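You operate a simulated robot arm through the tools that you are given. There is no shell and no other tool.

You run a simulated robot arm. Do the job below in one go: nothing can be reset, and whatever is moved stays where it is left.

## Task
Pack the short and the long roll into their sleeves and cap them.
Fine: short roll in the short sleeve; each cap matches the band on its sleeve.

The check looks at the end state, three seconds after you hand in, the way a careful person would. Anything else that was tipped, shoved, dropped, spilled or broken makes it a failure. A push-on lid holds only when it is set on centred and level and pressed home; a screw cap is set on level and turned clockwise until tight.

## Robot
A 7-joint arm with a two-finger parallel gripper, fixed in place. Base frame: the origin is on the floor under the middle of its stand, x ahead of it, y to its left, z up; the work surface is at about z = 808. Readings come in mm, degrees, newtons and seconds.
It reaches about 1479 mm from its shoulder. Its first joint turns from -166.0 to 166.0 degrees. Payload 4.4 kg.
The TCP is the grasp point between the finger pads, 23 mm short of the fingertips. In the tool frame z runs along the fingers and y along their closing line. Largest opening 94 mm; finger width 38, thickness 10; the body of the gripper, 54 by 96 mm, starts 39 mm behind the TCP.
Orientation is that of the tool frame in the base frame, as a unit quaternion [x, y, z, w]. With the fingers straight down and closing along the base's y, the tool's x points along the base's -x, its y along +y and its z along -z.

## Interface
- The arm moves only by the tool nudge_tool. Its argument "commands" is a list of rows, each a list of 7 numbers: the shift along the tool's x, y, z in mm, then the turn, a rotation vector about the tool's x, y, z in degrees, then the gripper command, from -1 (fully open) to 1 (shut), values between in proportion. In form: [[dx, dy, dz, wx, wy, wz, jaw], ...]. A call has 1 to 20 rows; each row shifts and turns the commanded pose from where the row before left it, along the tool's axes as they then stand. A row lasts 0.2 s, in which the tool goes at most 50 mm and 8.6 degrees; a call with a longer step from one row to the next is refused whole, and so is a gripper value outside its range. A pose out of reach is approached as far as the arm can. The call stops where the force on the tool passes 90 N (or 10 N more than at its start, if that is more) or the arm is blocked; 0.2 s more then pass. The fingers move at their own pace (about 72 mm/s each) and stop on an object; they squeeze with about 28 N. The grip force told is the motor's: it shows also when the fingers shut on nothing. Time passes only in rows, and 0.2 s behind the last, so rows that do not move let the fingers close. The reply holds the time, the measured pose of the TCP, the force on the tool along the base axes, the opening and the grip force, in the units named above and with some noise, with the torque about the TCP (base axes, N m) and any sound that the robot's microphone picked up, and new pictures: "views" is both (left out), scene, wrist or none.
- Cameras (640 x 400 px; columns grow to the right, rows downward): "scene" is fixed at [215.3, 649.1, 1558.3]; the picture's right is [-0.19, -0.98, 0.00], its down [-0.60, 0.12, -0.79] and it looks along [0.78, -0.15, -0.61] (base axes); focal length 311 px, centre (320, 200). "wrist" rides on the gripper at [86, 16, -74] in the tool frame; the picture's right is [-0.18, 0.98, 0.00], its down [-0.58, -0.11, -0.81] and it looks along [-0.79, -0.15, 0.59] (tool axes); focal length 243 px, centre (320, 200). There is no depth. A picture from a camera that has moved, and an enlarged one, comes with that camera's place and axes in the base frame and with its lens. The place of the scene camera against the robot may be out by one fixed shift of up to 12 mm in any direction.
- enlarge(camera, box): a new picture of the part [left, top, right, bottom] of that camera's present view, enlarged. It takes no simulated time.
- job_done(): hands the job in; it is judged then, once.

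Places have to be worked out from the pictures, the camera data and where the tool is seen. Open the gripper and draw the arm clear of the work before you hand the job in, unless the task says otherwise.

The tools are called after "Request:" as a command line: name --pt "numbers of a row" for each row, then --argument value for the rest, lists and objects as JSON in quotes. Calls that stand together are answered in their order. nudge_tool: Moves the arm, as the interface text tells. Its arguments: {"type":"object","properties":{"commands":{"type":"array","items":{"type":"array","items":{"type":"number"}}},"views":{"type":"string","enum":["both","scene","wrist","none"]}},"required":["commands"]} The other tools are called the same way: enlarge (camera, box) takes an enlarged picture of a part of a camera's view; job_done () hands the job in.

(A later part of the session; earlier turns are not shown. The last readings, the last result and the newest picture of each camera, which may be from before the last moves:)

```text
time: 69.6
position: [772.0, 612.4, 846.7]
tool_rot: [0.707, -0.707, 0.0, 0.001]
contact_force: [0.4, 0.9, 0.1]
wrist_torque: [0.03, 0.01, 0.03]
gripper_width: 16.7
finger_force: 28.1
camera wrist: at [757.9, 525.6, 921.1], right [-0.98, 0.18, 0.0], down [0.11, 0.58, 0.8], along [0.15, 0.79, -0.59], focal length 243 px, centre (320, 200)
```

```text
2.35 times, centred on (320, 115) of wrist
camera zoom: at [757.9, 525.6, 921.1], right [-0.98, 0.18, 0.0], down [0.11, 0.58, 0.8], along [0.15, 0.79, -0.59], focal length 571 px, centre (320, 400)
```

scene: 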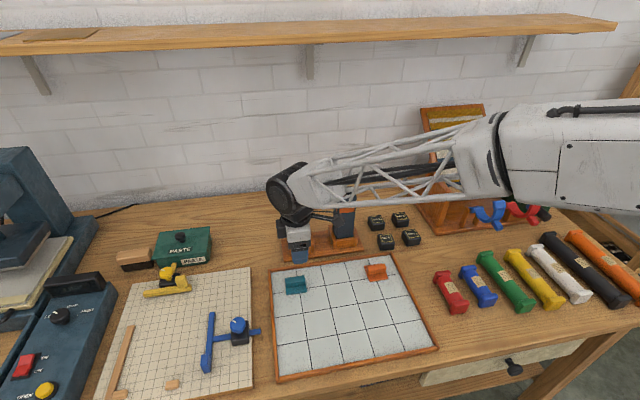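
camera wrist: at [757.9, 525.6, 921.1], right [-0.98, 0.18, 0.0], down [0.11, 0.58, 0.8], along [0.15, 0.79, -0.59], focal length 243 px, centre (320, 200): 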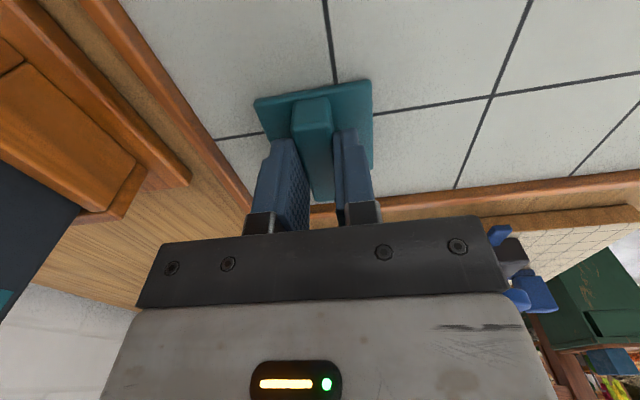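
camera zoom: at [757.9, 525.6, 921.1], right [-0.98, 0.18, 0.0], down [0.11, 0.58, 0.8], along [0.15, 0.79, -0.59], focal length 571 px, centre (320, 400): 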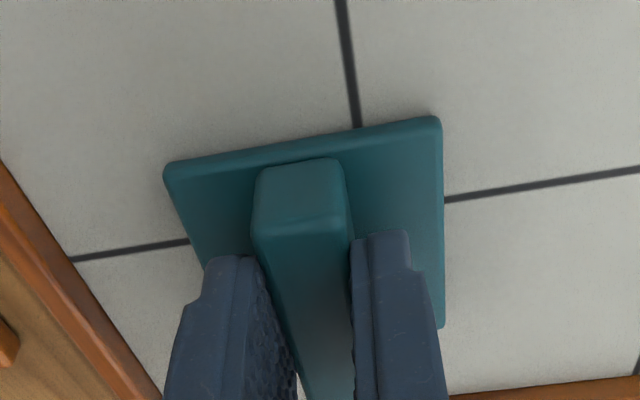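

The handle is gripped (16.7 mm, 28 N). I lift 160 mm and look at the cap's shape from both cameras.

Request:
nudge_tool --pt "0 0 -8 0 0 0 1" --pt "0 0 -20 0 0 0 1" --pt "0 0 -35 0 0 0 1" --pt "0 0 -40 0 0 0 1" --pt "0 0 -40 0 0 0 1" --pt "0 0 -40 0 0 0 1" --pt "0 0 0 0 0 0 1" --pt "0 0 0 0 0 0 1"

Request:
enlarge --camera "scene" --box '[260, 195, 340, 275]'

Request:
enlarge --camera "wrist" --box '[230, 50, 410, 200]'

```text
time: 71.4
position: [773.1, 610.7, 1027.5]
tool_rot: [0.707, -0.707, 0.001, 0.001]
contact_force: [0.4, 0.4, -0.3]
wrist_torque: [0.02, 0.0, 0.01]
gripper_width: 16.5
finger_force: 28.2
camera wrist: at [758.6, 524.6, 1103.6], right [-0.98, 0.18, 0.0], down [0.11, 0.58, 0.8], along [0.15, 0.79, -0.59], focal length 243 px, centre (320, 200)
```

scene: 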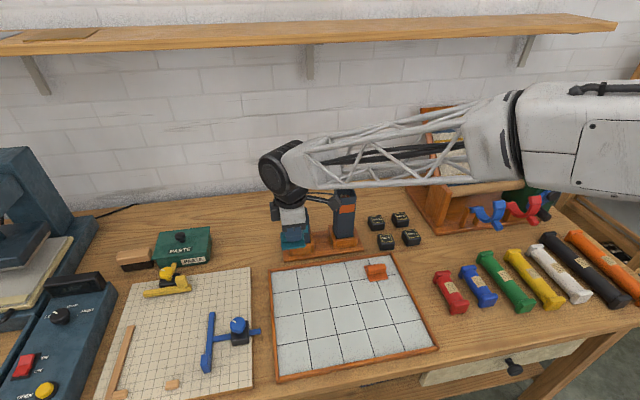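
wrist: 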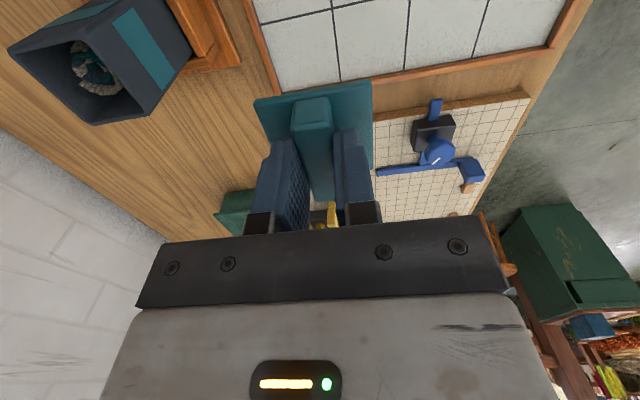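

```text
5.00 times, centred on (300, 235) of scene
camera zoom: at [215.3, 649.1, 1558.3], right [-0.19, -0.98, 0.0], down [-0.6, 0.12, -0.79], along [0.78, -0.15, -0.61], focal length 1555 px, centre (420, 25)
```

zoom: 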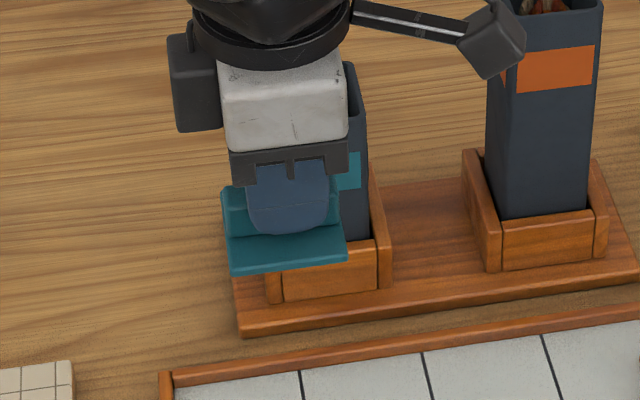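

```text
2.67 times, centred on (320, 125) of wrist
camera zoom: at [758.6, 524.6, 1103.6], right [-0.98, 0.18, 0.0], down [0.11, 0.58, 0.8], along [0.15, 0.79, -0.59], focal length 647 px, centre (320, 400)
```

zoom: 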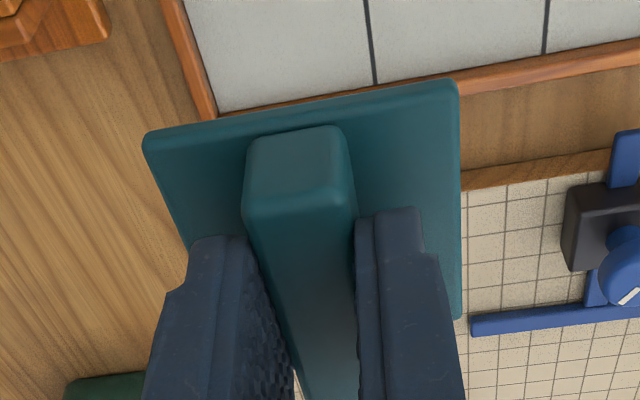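

I zoom closer on the cap's edge in the scene view to see whether it has a skirt or plug beneath.

Request:
enlarge --camera "scene" --box '[298, 228, 338, 254]'

Request:
enlarge --camera "scene" --box '[355, 250, 395, 290]'

```text
15.38 times, centred on (318, 241) of scene
camera zoom: at [215.3, 649.1, 1558.3], right [-0.19, -0.98, 0.0], down [-0.6, 0.12, -0.79], along [0.78, -0.15, -0.61], focal length 4784 px, centre (351, -431)
```

zoom: 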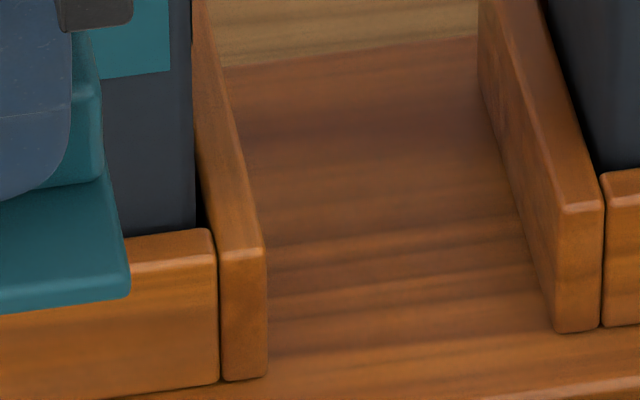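

```text
10.00 times, centred on (375, 270) of scene
camera zoom: at [215.3, 649.1, 1558.3], right [-0.19, -0.98, 0.0], down [-0.6, 0.12, -0.79], along [0.78, -0.15, -0.61], focal length 3110 px, centre (-230, -500)
```

zoom: 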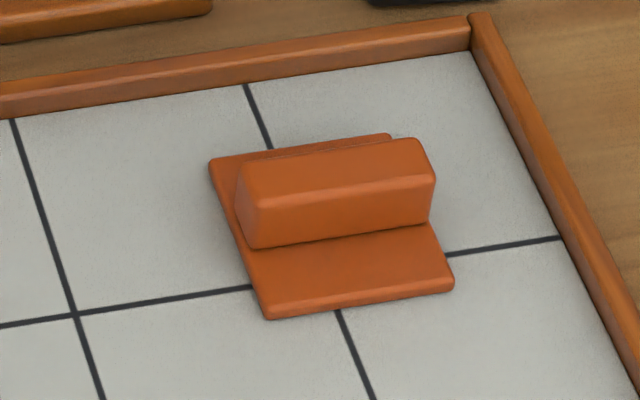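

The cap is a flat ~5.5 mm plate (≈55 mm square) with its handle; its underside is about 38–39 mm below the TCP. I carry it over the short sleeve at about 40 mm above the rim and compare its edges with the rim.

Request:
nudge_tool --pt "7.6 -37.9 0 0 0 0 1" --pt "7.6 -37.9 0 0 0 0 1" --pt "7.6 -37.9 0 0 0 0 1" --pt "7.6 -37.9 0 0 0 0 1" --pt "0 0 0 0 0 0 1" --pt "0 0 0 0 0 0 1"

Request:
enlarge --camera "wrist" --box '[230, 30, 410, 180]'

Request:
enlarge --camera "scene" --box '[275, 175, 335, 235]'

```text
time: 72.8
position: [923.7, 580.7, 1029.9]
tool_rot: [-0.707, 0.707, 0.0, -0.001]
contact_force: [0.8, 0.2, 0.4]
wrist_torque: [-0.02, 0.0, -0.02]
gripper_width: 16.4
finger_force: 27.9
camera wrist: at [908.8, 493.8, 1105.6], right [-0.98, 0.18, 0.0], down [0.11, 0.58, 0.8], along [0.15, 0.79, -0.59], focal length 243 px, centre (320, 200)
```

scene: 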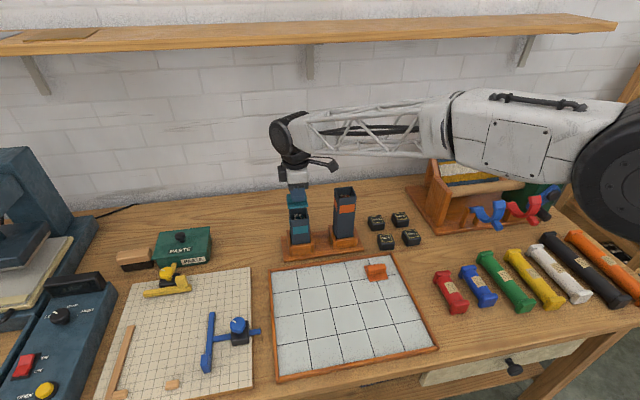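
wrist: 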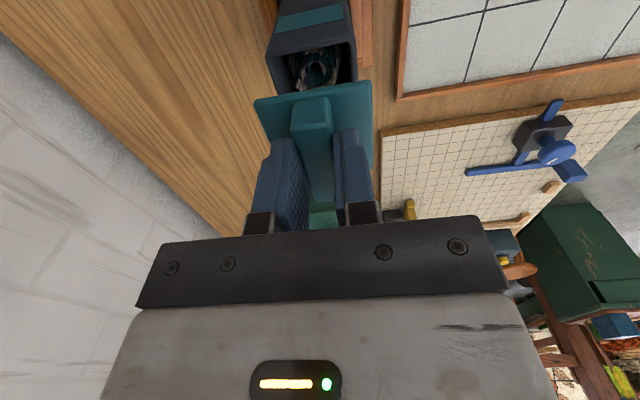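

```text
2.67 times, centred on (320, 105) of wrist
camera zoom: at [908.8, 493.8, 1105.6], right [-0.98, 0.18, 0.0], down [0.11, 0.58, 0.8], along [0.15, 0.79, -0.59], focal length 647 px, centre (320, 453)
```

zoom: 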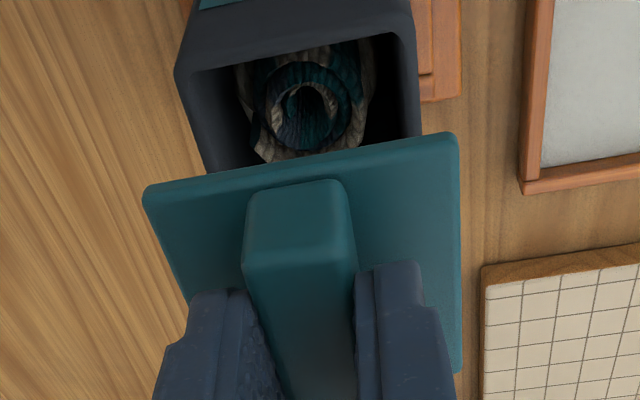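

```text
6.67 times, centred on (305, 205) of scene
camera zoom: at [215.3, 649.1, 1558.3], right [-0.19, -0.98, 0.0], down [-0.6, 0.12, -0.79], along [0.78, -0.15, -0.61], focal length 2073 px, centre (420, 167)
```

zoom: 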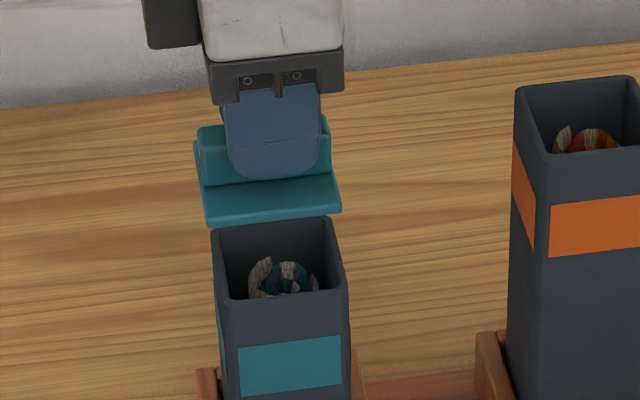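

The cap is almost over the sleeve: about 1.8 mm to go toward -y and 1 mm toward +x. I correct and lower to about 14 mm above the rim.

Request:
nudge_tool --pt "1.8 -1 8 0 0 0 1" --pt "0 0 10 0 0 0 1" --pt "0 0 10 0 0 0 1" --pt "0 0 0 0 0 0 1" --pt "0 0 0 0 0 0 1"

Request:
enlarge --camera "wrist" --box '[230, 30, 410, 180]'

Request:
enlarge --camera "scene" --box '[280, 185, 330, 225]'

```text
time: 74.0
position: [925.1, 581.5, 1001.8]
tool_rot: [-0.707, 0.707, -0.001, -0.002]
contact_force: [0.6, 0.3, 0.6]
wrist_torque: [-0.02, -0.02, -0.02]
gripper_width: 16.9
finger_force: 27.8
camera wrist: at [909.9, 494.2, 1077.3], right [-0.98, 0.18, 0.0], down [0.11, 0.58, 0.8], along [0.15, 0.79, -0.59], focal length 243 px, centre (320, 200)
```

scene: 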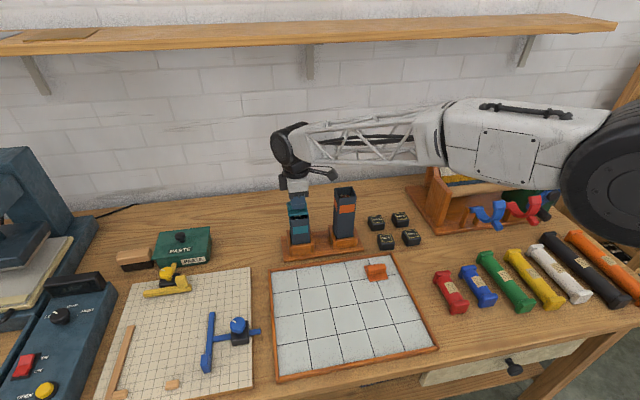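
wrist: 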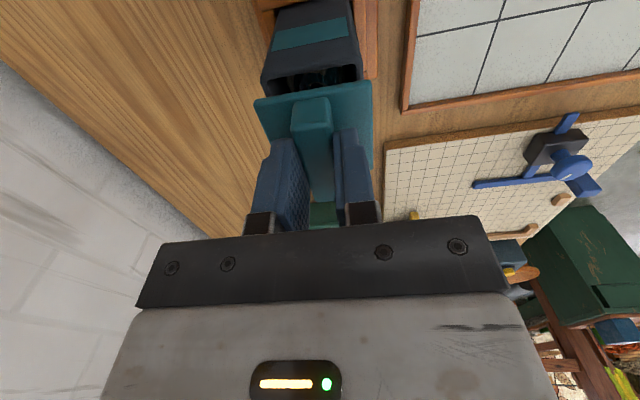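

```text
2.67 times, centred on (320, 105) of wrist
camera zoom: at [909.9, 494.2, 1077.3], right [-0.98, 0.18, 0.0], down [0.11, 0.58, 0.8], along [0.15, 0.79, -0.59], focal length 647 px, centre (320, 453)
```

zoom: 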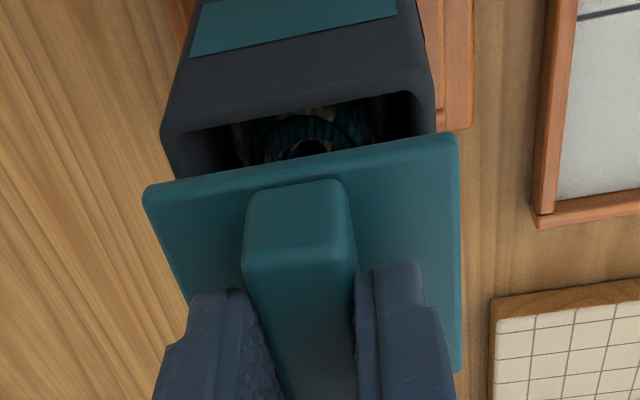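

```text
10.00 times, centred on (305, 205) of scene
camera zoom: at [215.3, 649.1, 1558.3], right [-0.19, -0.98, 0.0], down [-0.6, 0.12, -0.79], along [0.78, -0.15, -0.61], focal length 3110 px, centre (470, 150)
```

zoom: 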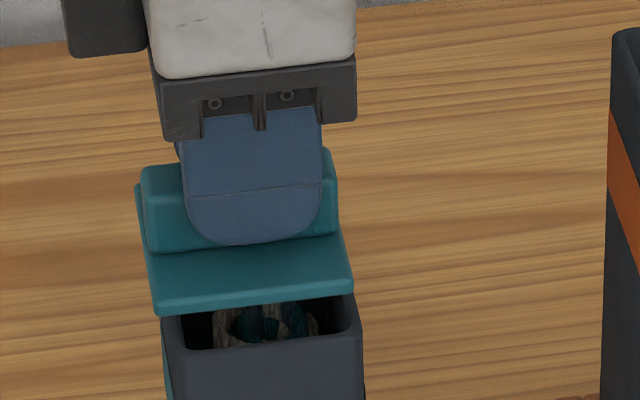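

Close now. I zoom further on the near edge in the scene view to measure the last millimetres.

Request:
enlarge --camera "scene" --box '[290, 205, 322, 227]'

Request:
enlarge --camera "wrist" --box '[250, 60, 385, 150]'

```text
16.00 times, centred on (306, 216) of scene
camera zoom: at [215.3, 649.1, 1558.3], right [-0.19, -0.98, 0.0], down [-0.6, 0.12, -0.79], along [0.78, -0.15, -0.61], focal length 4976 px, centre (544, -56)
```

zoom: 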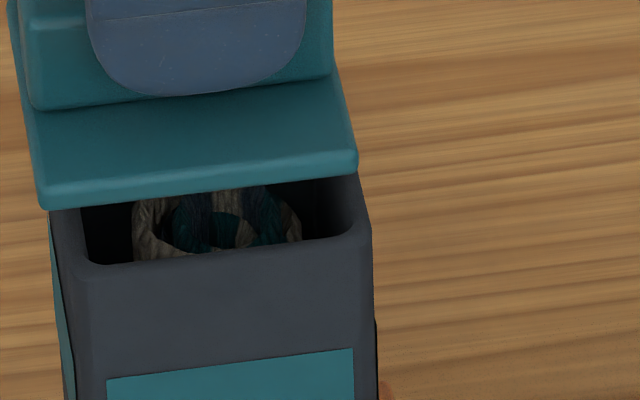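

```text
4.44 times, centred on (318, 105) of wrist
camera zoom: at [909.9, 494.2, 1077.3], right [-0.98, 0.18, 0.0], down [0.11, 0.58, 0.8], along [0.15, 0.79, -0.59], focal length 1078 px, centre (331, 622)
```

zoom: 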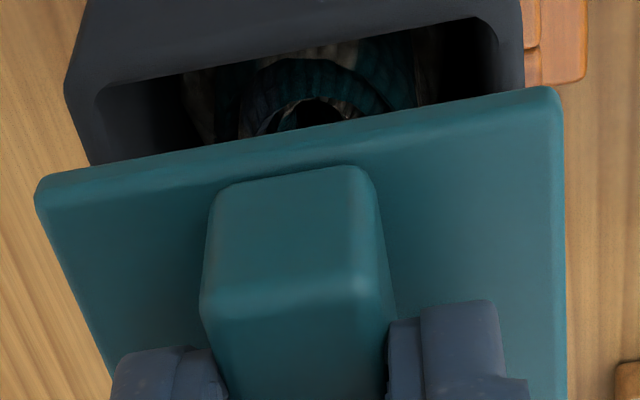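

The two views disagree slightly on y (scene suggests ~3–4 mm toward -y, wrist ~0). I take a half-step of 1.5 mm toward -y and lower 11 mm to shrink the gap, where both views become unambiguous.

Request:
nudge_tool --pt "1.5 0 3 0 0 0 1" --pt "0 0 4 0 0 0 1" --pt "0 0 4 0 0 0 1" --pt "0 0 0 0 0 0 1" --pt "0 0 0 0 0 0 1" --views "none"

Request:
enlarge --camera "scene" --box '[288, 202, 324, 227]'

Request:
enlarge --camera "wrist" --box '[250, 50, 385, 150]'

```text
time: 75.2
position: [924.0, 579.4, 991.3]
tool_rot: [-0.707, 0.707, 0.0, -0.001]
contact_force: [0.3, -0.4, -0.5]
wrist_torque: [0.02, 0.04, 0.04]
gripper_width: 16.5
finger_force: 28.2
```

```text
16.00 times, centred on (306, 214) of scene
camera zoom: at [215.3, 649.1, 1558.3], right [-0.19, -0.98, 0.0], down [-0.6, 0.12, -0.79], along [0.78, -0.15, -0.61], focal length 4976 px, centre (544, -32)
```

zoom: 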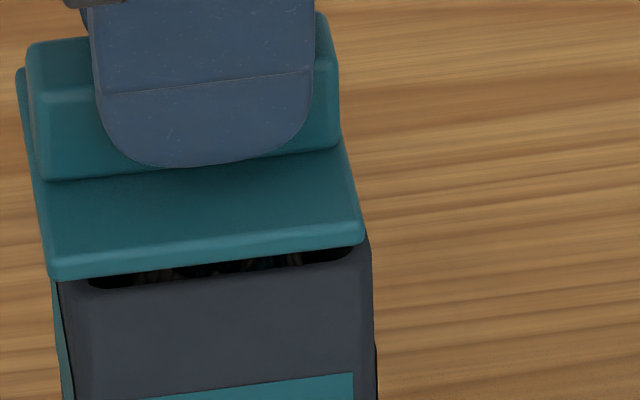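

```text
4.00 times, centred on (318, 100) of wrist
camera zoom: at [910.3, 493.2, 1065.7], right [-0.98, 0.18, 0.0], down [0.11, 0.58, 0.81], along [0.15, 0.79, -0.59], focal length 970 px, centre (330, 600)
```

zoom: 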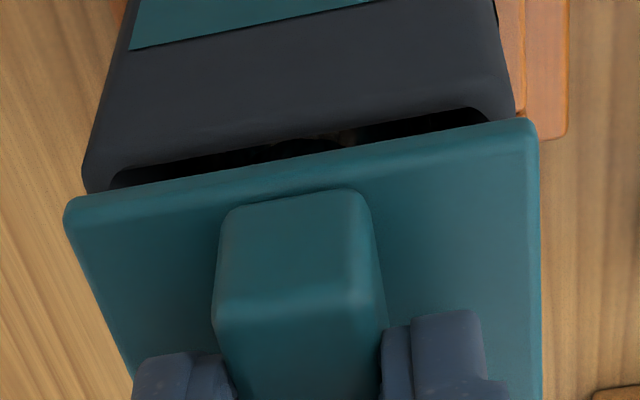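

The rounded rim corners biased the wrist reading in y; the scene outline on both sides consistently says the cap must go about 2.8 mm toward -y and 0.7 mm toward +x, gap about 6 mm. I apply that and re-check.

Request:
nudge_tool --pt "1.4 -0.3 0 0 0 0 1" --pt "1.4 -0.4 1 0 0 0 1" --pt "0 0 0 0 0 0 1" --pt "0 0 0 0 0 0 1" --views "none"

Request:
enlarge --camera "scene" --box '[288, 202, 324, 227]'

Request:
enlarge --camera "wrist" --box '[250, 50, 385, 150]'

```text
time: 76.2
position: [926.4, 578.0, 989.4]
tool_rot: [-0.707, 0.707, 0.0, -0.001]
contact_force: [-0.6, 0.0, 0.0]
wrist_torque: [-0.02, 0.01, 0.01]
gripper_width: 16.7
finger_force: 27.8
```

```text
16.00 times, centred on (306, 214) of scene
camera zoom: at [215.3, 649.1, 1558.3], right [-0.19, -0.98, 0.0], down [-0.6, 0.12, -0.79], along [0.78, -0.15, -0.61], focal length 4976 px, centre (544, -32)
```

zoom: 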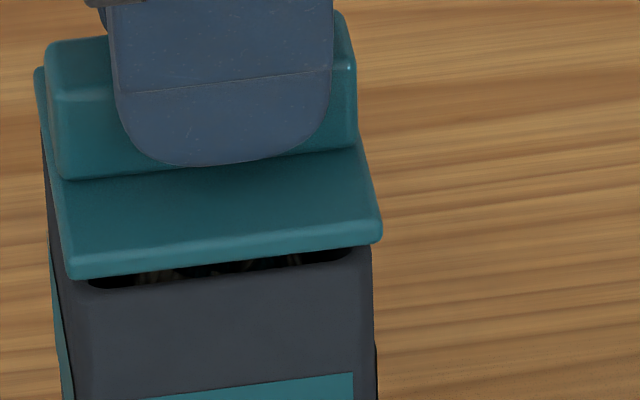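

```text
4.00 times, centred on (318, 100) of wrist
camera zoom: at [911.3, 489.8, 1064.6], right [-0.98, 0.18, 0.0], down [0.11, 0.58, 0.81], along [0.15, 0.79, -0.59], focal length 970 px, centre (330, 600)
```

zoom: 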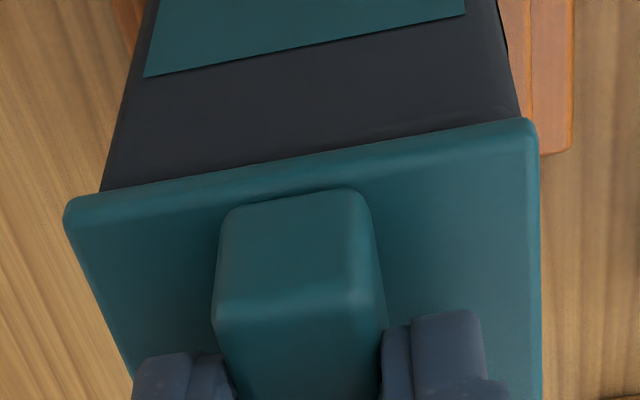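

Now the overhang is about 2.2 mm on the right and 0.8 mm on the left, so I move 0.7 mm back to +y and lower 3.5 mm to just above contact.

Request:
nudge_tool --pt "-0.7 0 0 0 0 0 1" --pt "0 0 1.5 0 0 0 1" --pt "0 0 2 0 0 0 1" --pt "0 0 0 0 0 0 1" --pt "0 0 0 0 0 0 1" --views "none"

Request:
enlarge --camera "scene" --box '[288, 202, 324, 227]'

Request:
enlarge --camera "wrist" --box '[250, 50, 385, 150]'

```text
time: 77.4
position: [925.1, 576.5, 984.7]
tool_rot: [0.707, -0.707, 0.0, 0.001]
contact_force: [0.7, -0.1, 0.0]
wrist_torque: [0.03, -0.02, 0.03]
gripper_width: 16.7
finger_force: 28.5
```

```text
16.00 times, centred on (306, 214) of scene
camera zoom: at [215.3, 649.1, 1558.3], right [-0.19, -0.98, 0.0], down [-0.6, 0.12, -0.79], along [0.78, -0.15, -0.61], focal length 4976 px, centre (544, -32)
```

zoom: 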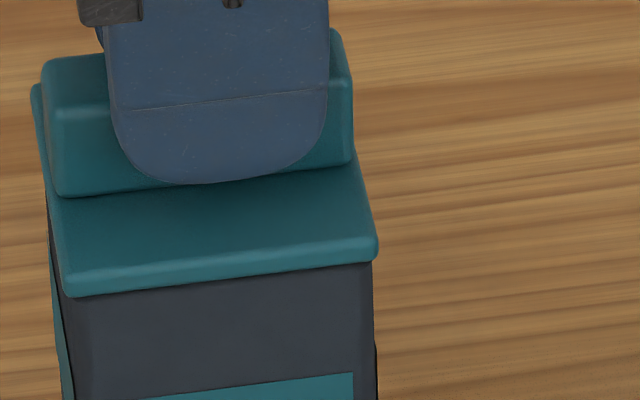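

```text
4.00 times, centred on (318, 100) of wrist
camera zoom: at [911.5, 490.6, 1060.4], right [-0.98, 0.18, 0.0], down [0.11, 0.58, 0.8], along [0.15, 0.79, -0.59], focal length 970 px, centre (330, 600)
```

zoom: 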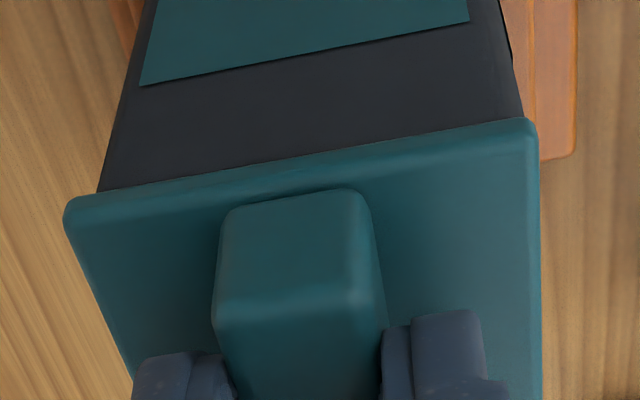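

Aligned to within ~0.5 mm: overhangs look even on both sides and the near edges coincide. I shift 0.4 mm toward -x and lower gently into contact, watching the force.

Request:
nudge_tool --pt "0.2 0.4 0 0 0 0 1" --pt "0 0 1 0 0 0 1" --pt "0 0 1 0 0 0 1" --pt "0 0 1 0 0 0 1" --pt "0 0 0 0 0 0 1" --views "none"

Request:
enlarge --camera "scene" --box '[288, 202, 324, 227]'

```text
time: 78.6
position: [926.8, 578.2, 986.2]
tool_rot: [-0.707, 0.707, 0.0, 0.0]
contact_force: [-4.6, -1.1, 26.7]
wrist_torque: [-0.14, 0.15, -0.01]
gripper_width: 16.7
finger_force: 27.9
heard: snap
```

```text
16.00 times, centred on (306, 214) of scene
camera zoom: at [215.3, 649.1, 1558.3], right [-0.19, -0.98, 0.0], down [-0.6, 0.12, -0.79], along [0.78, -0.15, -0.61], focal length 4976 px, centre (544, -32)
```

zoom: 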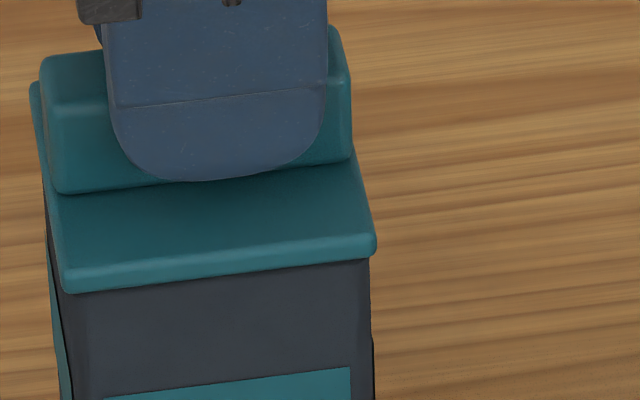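

A snap was heard at about 27 N — the cap has clicked on. I open the jaws in place (no lifting) and look.

Request:
nudge_tool --pt "0 0 0 0 0 0 0.6" --pt "0 0 0 0 0 0 0.3" --pt "0 0 0 0 0 0 0.3" --pt "0 0 0 0 0 0 0.3" --views "none"

Request:
enlarge --camera "scene" --box '[280, 185, 340, 265]'

Request:
enlarge --camera "wrist" --box '[230, 30, 410, 180]'

```text
time: 79.6
position: [926.9, 577.9, 983.2]
tool_rot: [-0.707, 0.707, 0.0, -0.002]
contact_force: [0.3, 0.6, 0.1]
wrist_torque: [0.01, 0.01, -0.01]
gripper_width: 32.9
finger_force: 0.1
```

```text
5.00 times, centred on (310, 225) of scene
camera zoom: at [215.3, 649.1, 1558.3], right [-0.19, -0.98, 0.0], down [-0.6, 0.12, -0.79], along [0.78, -0.15, -0.61], focal length 1555 px, centre (370, 75)
```

zoom: 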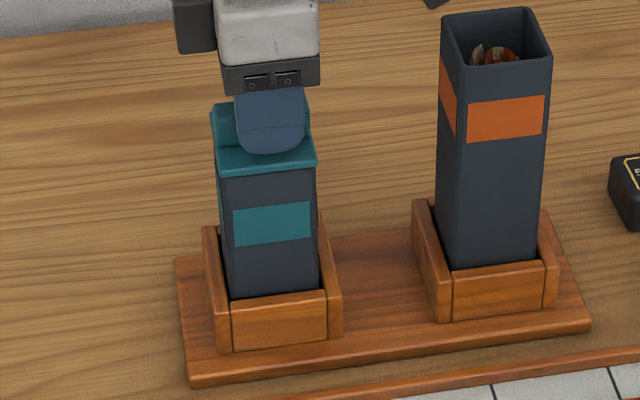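

```text
2.67 times, centred on (320, 105) of wrist
camera zoom: at [912.2, 490.5, 1057.7], right [-0.98, 0.18, 0.0], down [0.11, 0.58, 0.8], along [0.15, 0.79, -0.59], focal length 647 px, centre (320, 453)
```

zoom: 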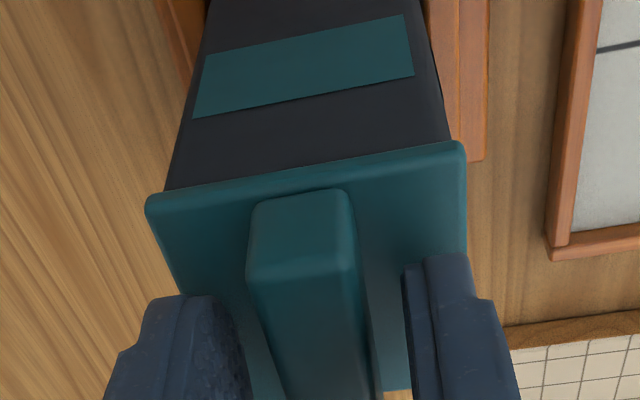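

The cap is on with the sleeve still standing in its holder. I rise straight up and inspect whether it is seated level.

Request:
nudge_tool --pt "0 0 -10 0 0 0 0.3" --pt "0 0 -30 0 0 0 0.3" --pt "0 0 -40 0 0 0 0.3" --pt "0 0 -40 0 0 0 0.3" --pt "0 0 0 0 0 0 0.3" --views "wrist"

Request:
enlarge --camera "scene" --box '[285, 195, 325, 225]'

Request:
enlarge --camera "wrist" --box '[250, 0, 390, 110]'

```text
time: 80.8
position: [926.6, 579.3, 1107.4]
tool_rot: [-0.707, 0.707, 0.001, -0.001]
contact_force: [-1.0, -0.1, 0.6]
wrist_torque: [0.01, -0.01, -0.01]
gripper_width: 32.9
finger_force: 0.0
camera wrist: at [912.2, 491.9, 1181.9], right [-0.98, 0.18, 0.0], down [0.11, 0.58, 0.81], along [0.15, 0.79, -0.59], focal length 243 px, centre (320, 200)
```

wrist: 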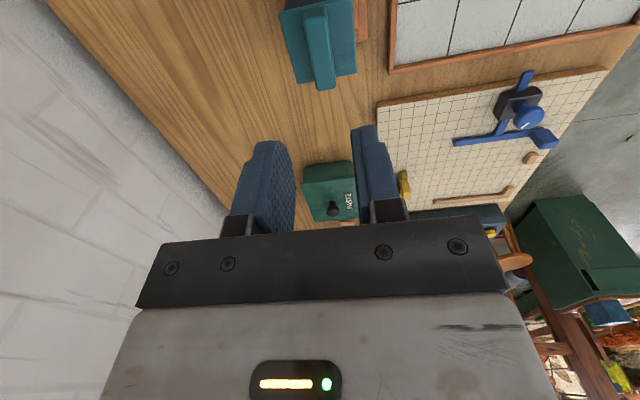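

```text
13.33 times, centred on (305, 210) of scene
camera zoom: at [215.3, 649.1, 1558.3], right [-0.19, -0.98, 0.0], down [-0.6, 0.12, -0.79], along [0.78, -0.15, -0.61], focal length 4146 px, centre (520, 67)
```

zoom: 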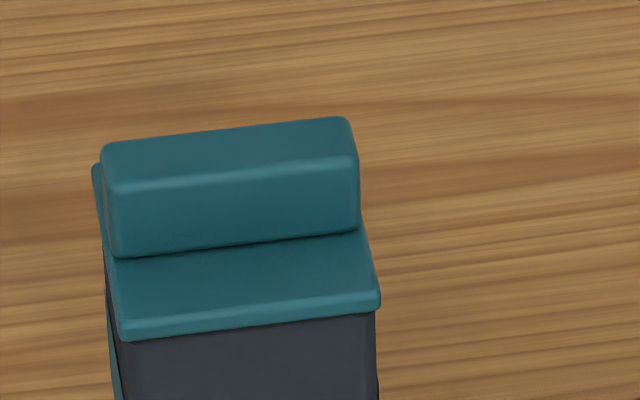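

```text
3.64 times, centred on (320, 55) of wrist
camera zoom: at [912.2, 491.9, 1181.9], right [-0.98, 0.18, 0.0], down [0.11, 0.58, 0.81], along [0.15, 0.79, -0.59], focal length 882 px, centre (320, 727)
```

zoom: 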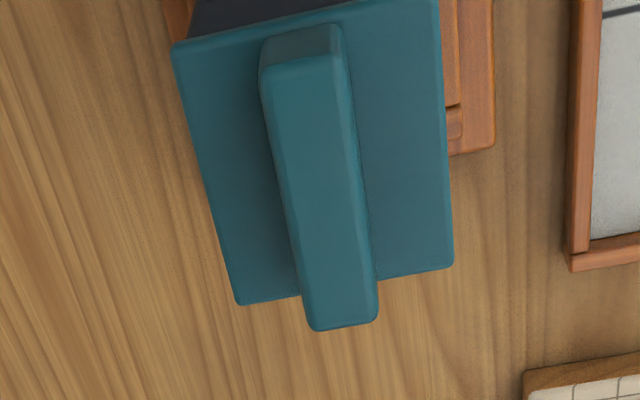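

The teal cap sits flat and centred. Now I travel over to the orange cap near (776, 376), staying high, then descend for a measuring view.

Request:
nudge_tool --pt "34 25.3 0 0 0 0 0.15" --pt "34 25.3 0 0 0 0 0.15" --pt "34 25.3 0 0 0 0 0.15" --pt "34 25.3 0 0 0 0 0.15" --pt "34 25.3 0 0 0 0 0.15" --pt "34 25.3 0 0 0 0 0.15" --pt "0 0 35 0 0 0 0.15" --pt "0 0 35 0 0 0 0.15" --pt "0 0 35 0 0 0 0.15" --pt "0 0 35 0 0 0 0.15" --pt "0 0 0 0 0 0 0.15" --pt "0 0 0 0 0 0 0.15"

Request:
enlarge --camera "wrist" --box '[220, 0, 420, 140]'

```text
time: 83.4
position: [773.1, 375.7, 962.0]
tool_rot: [-0.707, 0.707, 0.001, -0.001]
contact_force: [-0.3, -0.2, -0.7]
wrist_torque: [-0.04, 0.01, 0.02]
gripper_width: 40.2
finger_force: 0.1
camera wrist: at [759.7, 287.3, 1037.6], right [-0.98, 0.18, 0.0], down [0.11, 0.58, 0.8], along [0.15, 0.79, -0.59], focal length 243 px, centre (320, 200)
```

scene: 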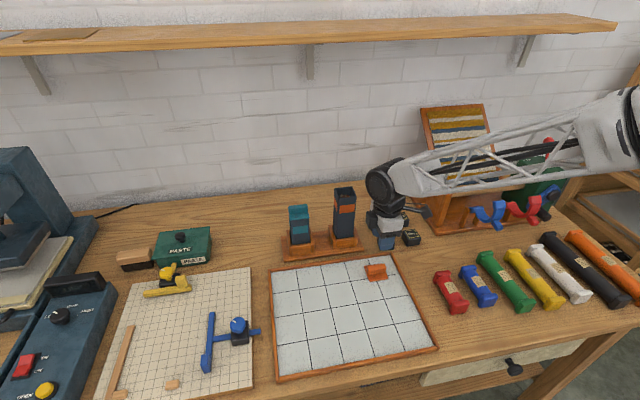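
wrist: 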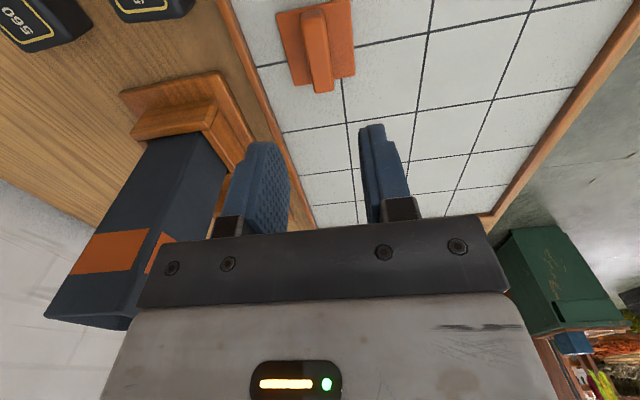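

```text
2.86 times, centred on (320, 70) of wrist
camera zoom: at [759.7, 287.3, 1037.6], right [-0.98, 0.18, 0.0], down [0.11, 0.58, 0.8], along [0.15, 0.79, -0.59], focal length 693 px, centre (320, 571)
```

zoom: 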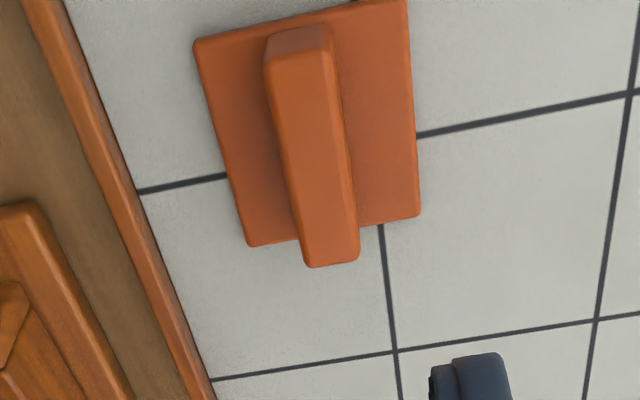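

The orange cap is centred at about (776, 375) with no yaw. I centre on it, descend so the fingertips are a few mm above the plate, and close.

Request:
nudge_tool --pt "-1.7 -0.6 15 0 0 0 0.15" --pt "0 0 30 0 0 0 0.15" --pt "0 0 30 0 0 0 0.15" --pt "0 0 25 0 0 0 0.15" --pt "0 0 15 0 0 0 0.15" --pt "0 0 6 0 0 0 0.15" --pt "0 0 0 0 0 0 0.15" --views "wrist"

Request:
enlarge --camera "wrist" --box '[230, 50, 410, 200]'

```text
time: 85.0
position: [774.5, 374.2, 840.9]
tool_rot: [-0.707, 0.707, 0.0, -0.001]
contact_force: [-0.7, 0.7, 0.1]
wrist_torque: [0.01, 0.01, -0.02]
gripper_width: 40.1
finger_force: 0.1
camera wrist: at [759.9, 287.8, 916.8], right [-0.98, 0.18, 0.0], down [0.11, 0.58, 0.8], along [0.15, 0.79, -0.59], focal length 243 px, centre (320, 200)
```

wrist: 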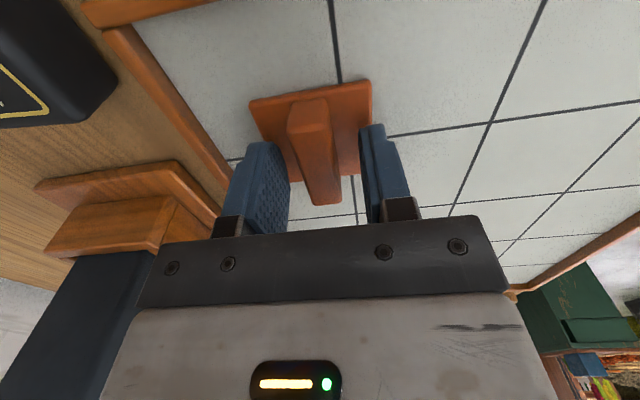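

```text
2.67 times, centred on (320, 125) of wrist
camera zoom: at [759.9, 287.8, 916.8], right [-0.98, 0.18, 0.0], down [0.11, 0.58, 0.8], along [0.15, 0.79, -0.59], focal length 647 px, centre (320, 400)
```

zoom: 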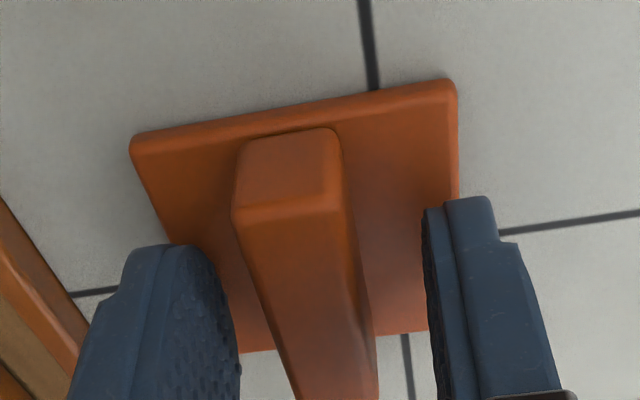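

Well centred on the handle. Closing and lifting 60 mm.

Request:
nudge_tool --pt "0 0 0 0 0 0 0.5" --pt "0 0 0 0 0 0 0.8" --pt "0 0 0 0 0 0 1" --pt "0 0 0 0 0 0 1" --pt "0 0 0 0 0 0 1" --pt "0 0 -8 0 0 0 1" --pt "0 0 -22 0 0 0 1" --pt "0 0 -40 0 0 0 1" --pt "0 0 -45 0 0 0 1" --pt "0 0 -45 0 0 0 1" --pt "0 0 -45 0 0 0 1" --pt "0 0 -45 0 0 0 1" --pt "0 0 0 0 0 0 1" --pt "0 0 0 0 0 0 1"

Request:
enlarge --camera "wrist" --box '[230, 50, 410, 200]'

```text
time: 88.0
position: [774.8, 373.9, 1090.3]
tool_rot: [0.707, -0.707, 0.0, 0.001]
contact_force: [-0.1, -0.1, -0.6]
wrist_torque: [0.01, -0.04, 0.01]
gripper_width: 16.8
finger_force: 28.5
camera wrist: at [761.3, 287.3, 1165.8], right [-0.98, 0.18, 0.0], down [0.11, 0.58, 0.8], along [0.15, 0.79, -0.59], focal length 243 px, centre (320, 200)
```

scene: 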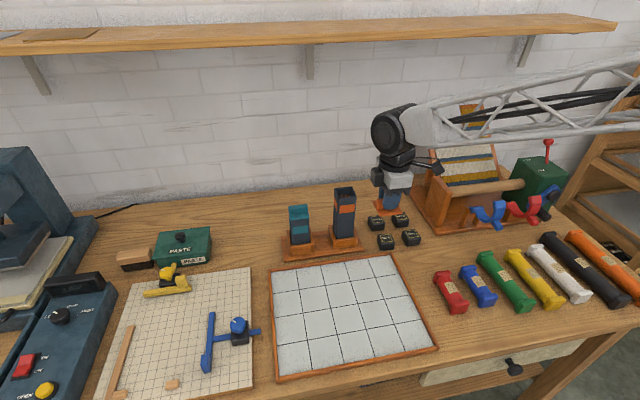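
wrist: 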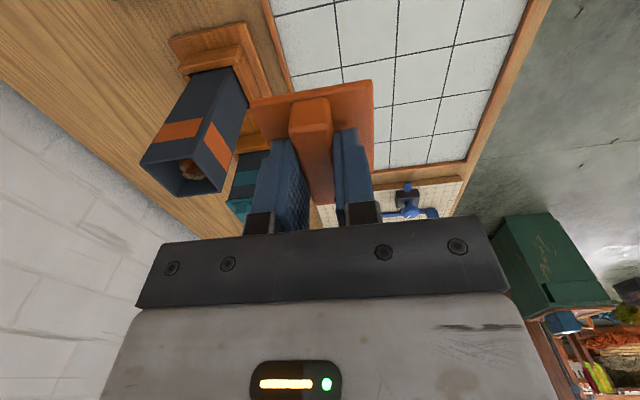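

```text
2.67 times, centred on (320, 125) of wrist
camera zoom: at [761.3, 287.3, 1165.8], right [-0.98, 0.18, 0.0], down [0.11, 0.58, 0.8], along [0.15, 0.79, -0.59], focal length 647 px, centre (320, 400)
```

zoom: 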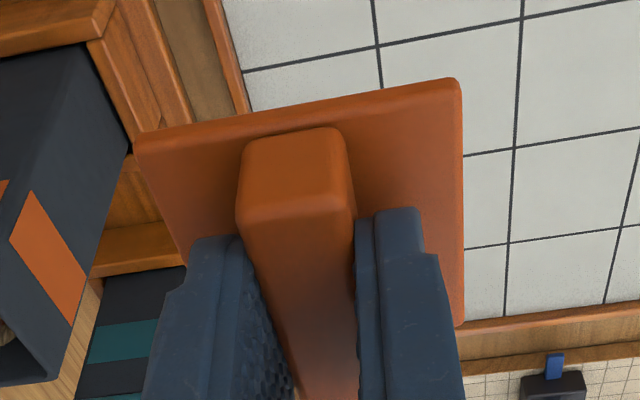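

Cap held straight. I carry it above the long sleeve, about 35 mm over the rim, and compare edges in both views.

Request:
nudge_tool --pt "-16.6 -37.1 0 0 0 0 1" --pt "-16.6 -37.1 0 0 0 0 1" --pt "-16.6 -37.1 0 0 0 0 1" --pt "-16.6 -37.1 0 0 0 0 1" --pt "0 0 12 0 0 0 1" --pt "0 0 10 0 0 0 1" --pt "0 0 0 0 0 0 1" --pt "0 0 0 0 0 0 1"

Request:
enlarge --camera "scene" --box '[324, 170, 364, 202]'

Request:
enlarge --camera "wrist" --box '[240, 20, 395, 140]'

```text
time: 89.8
position: [923.3, 441.9, 1072.8]
tool_rot: [0.707, -0.707, 0.0, 0.001]
contact_force: [0.3, 0.6, -0.5]
wrist_torque: [0.03, 0.01, -0.01]
gripper_width: 16.7
finger_force: 27.9
camera wrist: at [908.8, 354.9, 1148.2], right [-0.98, 0.18, 0.0], down [0.11, 0.58, 0.81], along [0.15, 0.79, -0.59], focal length 243 px, centre (320, 200)
```

scene: 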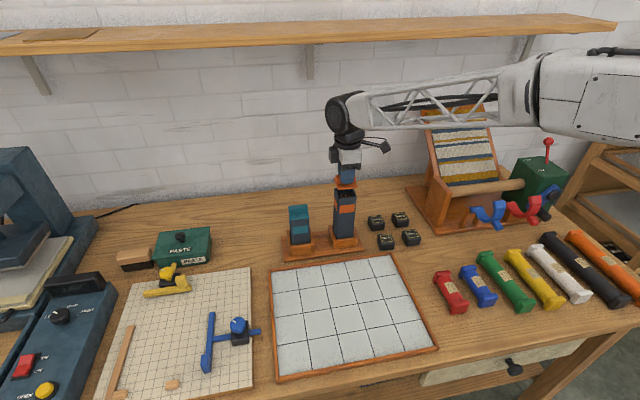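
wrist: 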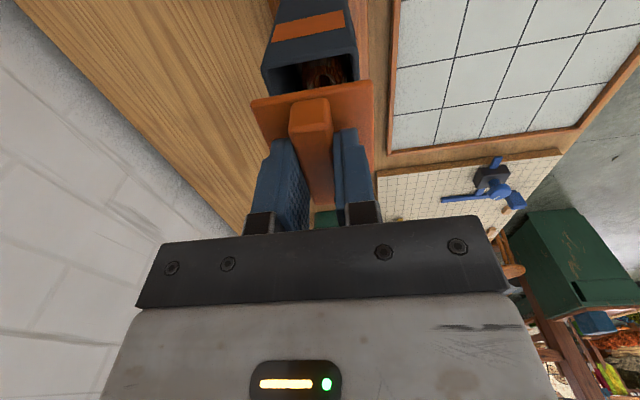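

```text
12.50 times, centred on (344, 186) of scene
camera zoom: at [215.3, 649.1, 1558.3], right [-0.19, -0.98, 0.0], down [-0.6, 0.12, -0.79], along [0.78, -0.15, -0.61], focal length 3887 px, centre (20, 375)
```

zoom: 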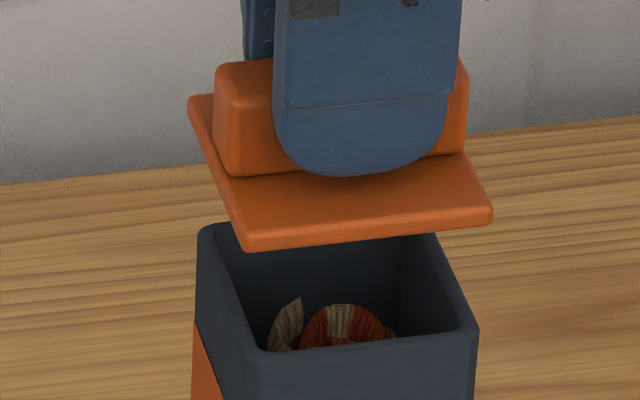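

```text
3.33 times, centred on (318, 80) of wrist
camera zoom: at [908.8, 354.9, 1148.2], right [-0.98, 0.18, 0.0], down [0.11, 0.58, 0.81], along [0.15, 0.79, -0.59], focal length 809 px, centre (328, 600)
```

zoom: 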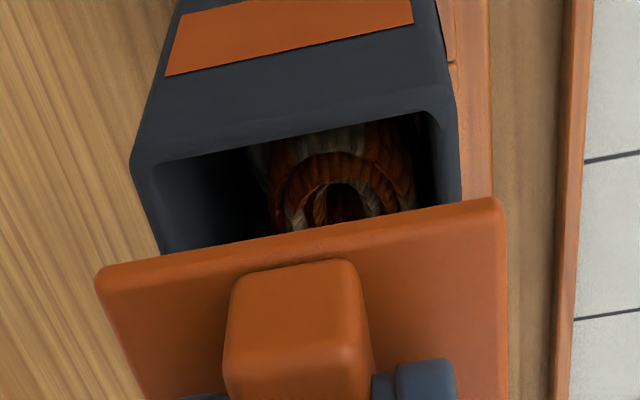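

The cap needs about 2 mm toward +x and 1.5 mm toward -y. I apply that and lower 22 mm.

Request:
nudge_tool --pt "1.5 -2 6 0 0 0 1" --pt "0 0 8 0 0 0 1" --pt "0 0 8 0 0 0 1" --pt "0 0 0 0 0 0 1" --pt "0 0 0 0 0 0 1" --views "none"

Request:
enlarge --camera "scene" --box '[324, 170, 364, 202]'

Request:
enlarge --camera "wrist" --box '[240, 40, 395, 160]'

```text
time: 91.0
position: [924.9, 440.0, 1049.7]
tool_rot: [-0.707, 0.707, 0.0, -0.001]
contact_force: [0.7, -0.9, -0.3]
wrist_torque: [-0.01, 0.02, -0.05]
gripper_width: 16.4
finger_force: 27.8
```

```text
12.50 times, centred on (344, 186) of scene
camera zoom: at [215.3, 649.1, 1558.3], right [-0.19, -0.98, 0.0], down [-0.6, 0.12, -0.79], along [0.78, -0.15, -0.61], focal length 3887 px, centre (20, 375)
```

zoom: 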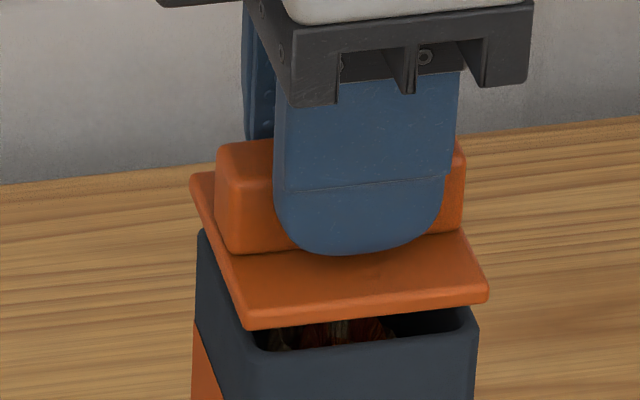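

```text
3.33 times, centred on (318, 100) of wrist
camera zoom: at [911.1, 353.2, 1124.6], right [-0.98, 0.18, 0.0], down [0.11, 0.58, 0.81], along [0.15, 0.79, -0.59], focal length 809 px, centre (328, 533)
```

zoom: 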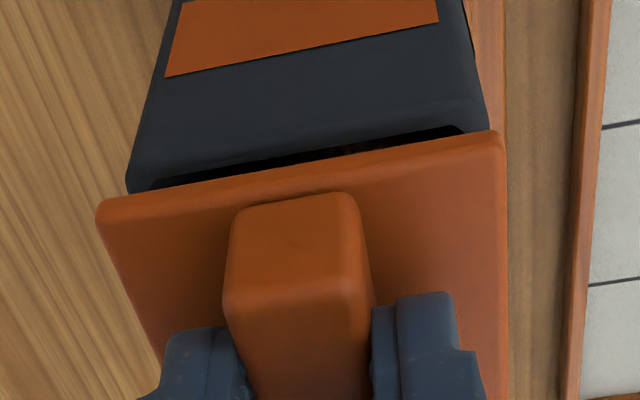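

x is aligned and y within ~0.5 mm, gap about 10 mm. I nudge 0.4 mm toward -y and lower 7 mm.

Request:
nudge_tool --pt "0.4 0 2 0 0 0 1" --pt "0 0 3 0 0 0 1" --pt "0 0 2 0 0 0 1" --pt "0 0 0 0 0 0 1" --pt "0 0 0 0 0 0 1" --views "none"

Request:
enlarge --camera "scene" --box '[324, 170, 364, 202]'

Request:
enlarge --camera "wrist" --box '[240, 40, 395, 160]'

```text
time: 92.2
position: [924.5, 440.1, 1040.9]
tool_rot: [0.707, -0.707, 0.0, 0.001]
contact_force: [-0.4, -0.1, -0.4]
wrist_torque: [-0.01, 0.01, 0.0]
gripper_width: 16.5
finger_force: 27.7
```

```text
12.50 times, centred on (344, 186) of scene
camera zoom: at [215.3, 649.1, 1558.3], right [-0.19, -0.98, 0.0], down [-0.6, 0.12, -0.79], along [0.78, -0.15, -0.61], focal length 3887 px, centre (20, 375)
```

zoom: 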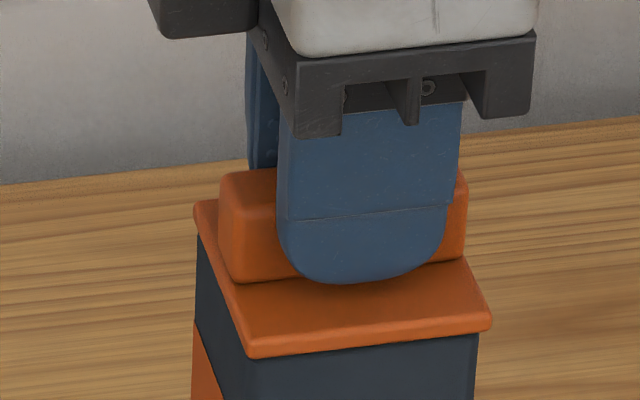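

```text
3.33 times, centred on (318, 100) of wrist
camera zoom: at [910.6, 352.2, 1116.7], right [-0.98, 0.18, 0.0], down [0.11, 0.58, 0.8], along [0.15, 0.79, -0.59], focal length 809 px, centre (328, 533)
```

zoom: 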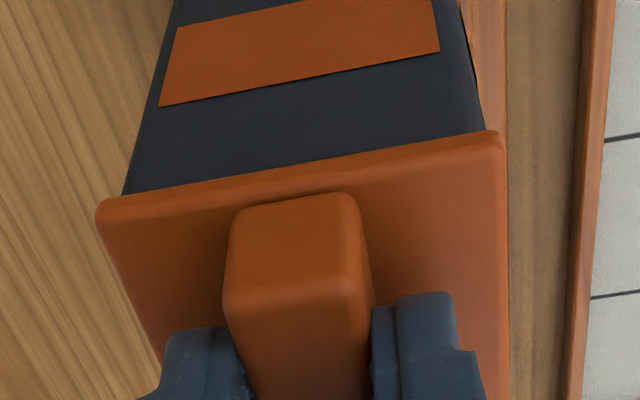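

Gap is about 1 mm and x is aligned, but the cap is now ~0.8 mm too far toward -y. I shift it back and re-check before pressing.

Request:
nudge_tool --pt "-0.8 0 0 0 0 0 1" --pt "0 0 0 0 0 0 1" --pt "0 0 0 0 0 0 1" --views "none"

Request:
enlarge --camera "scene" --box '[324, 172, 364, 204]'

```text
time: 93.0
position: [924.9, 438.8, 1040.8]
tool_rot: [-0.706, 0.708, 0.001, -0.002]
contact_force: [0.1, -0.5, 0.0]
wrist_torque: [0.01, 0.0, 0.04]
gripper_width: 16.5
finger_force: 27.9
```

```text
12.50 times, centred on (344, 188) of scene
camera zoom: at [215.3, 649.1, 1558.3], right [-0.19, -0.98, 0.0], down [-0.6, 0.12, -0.79], along [0.78, -0.15, -0.61], focal length 3887 px, centre (20, 350)
```

zoom: 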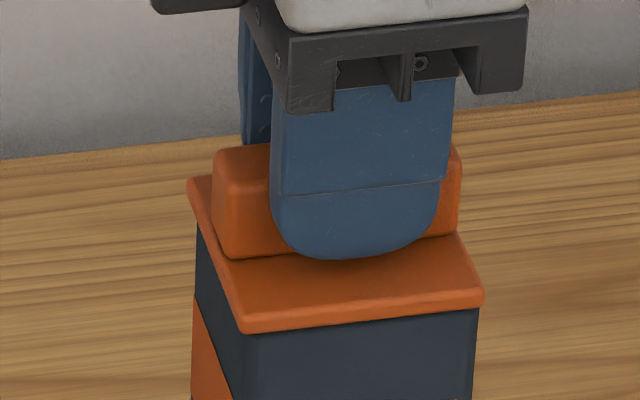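

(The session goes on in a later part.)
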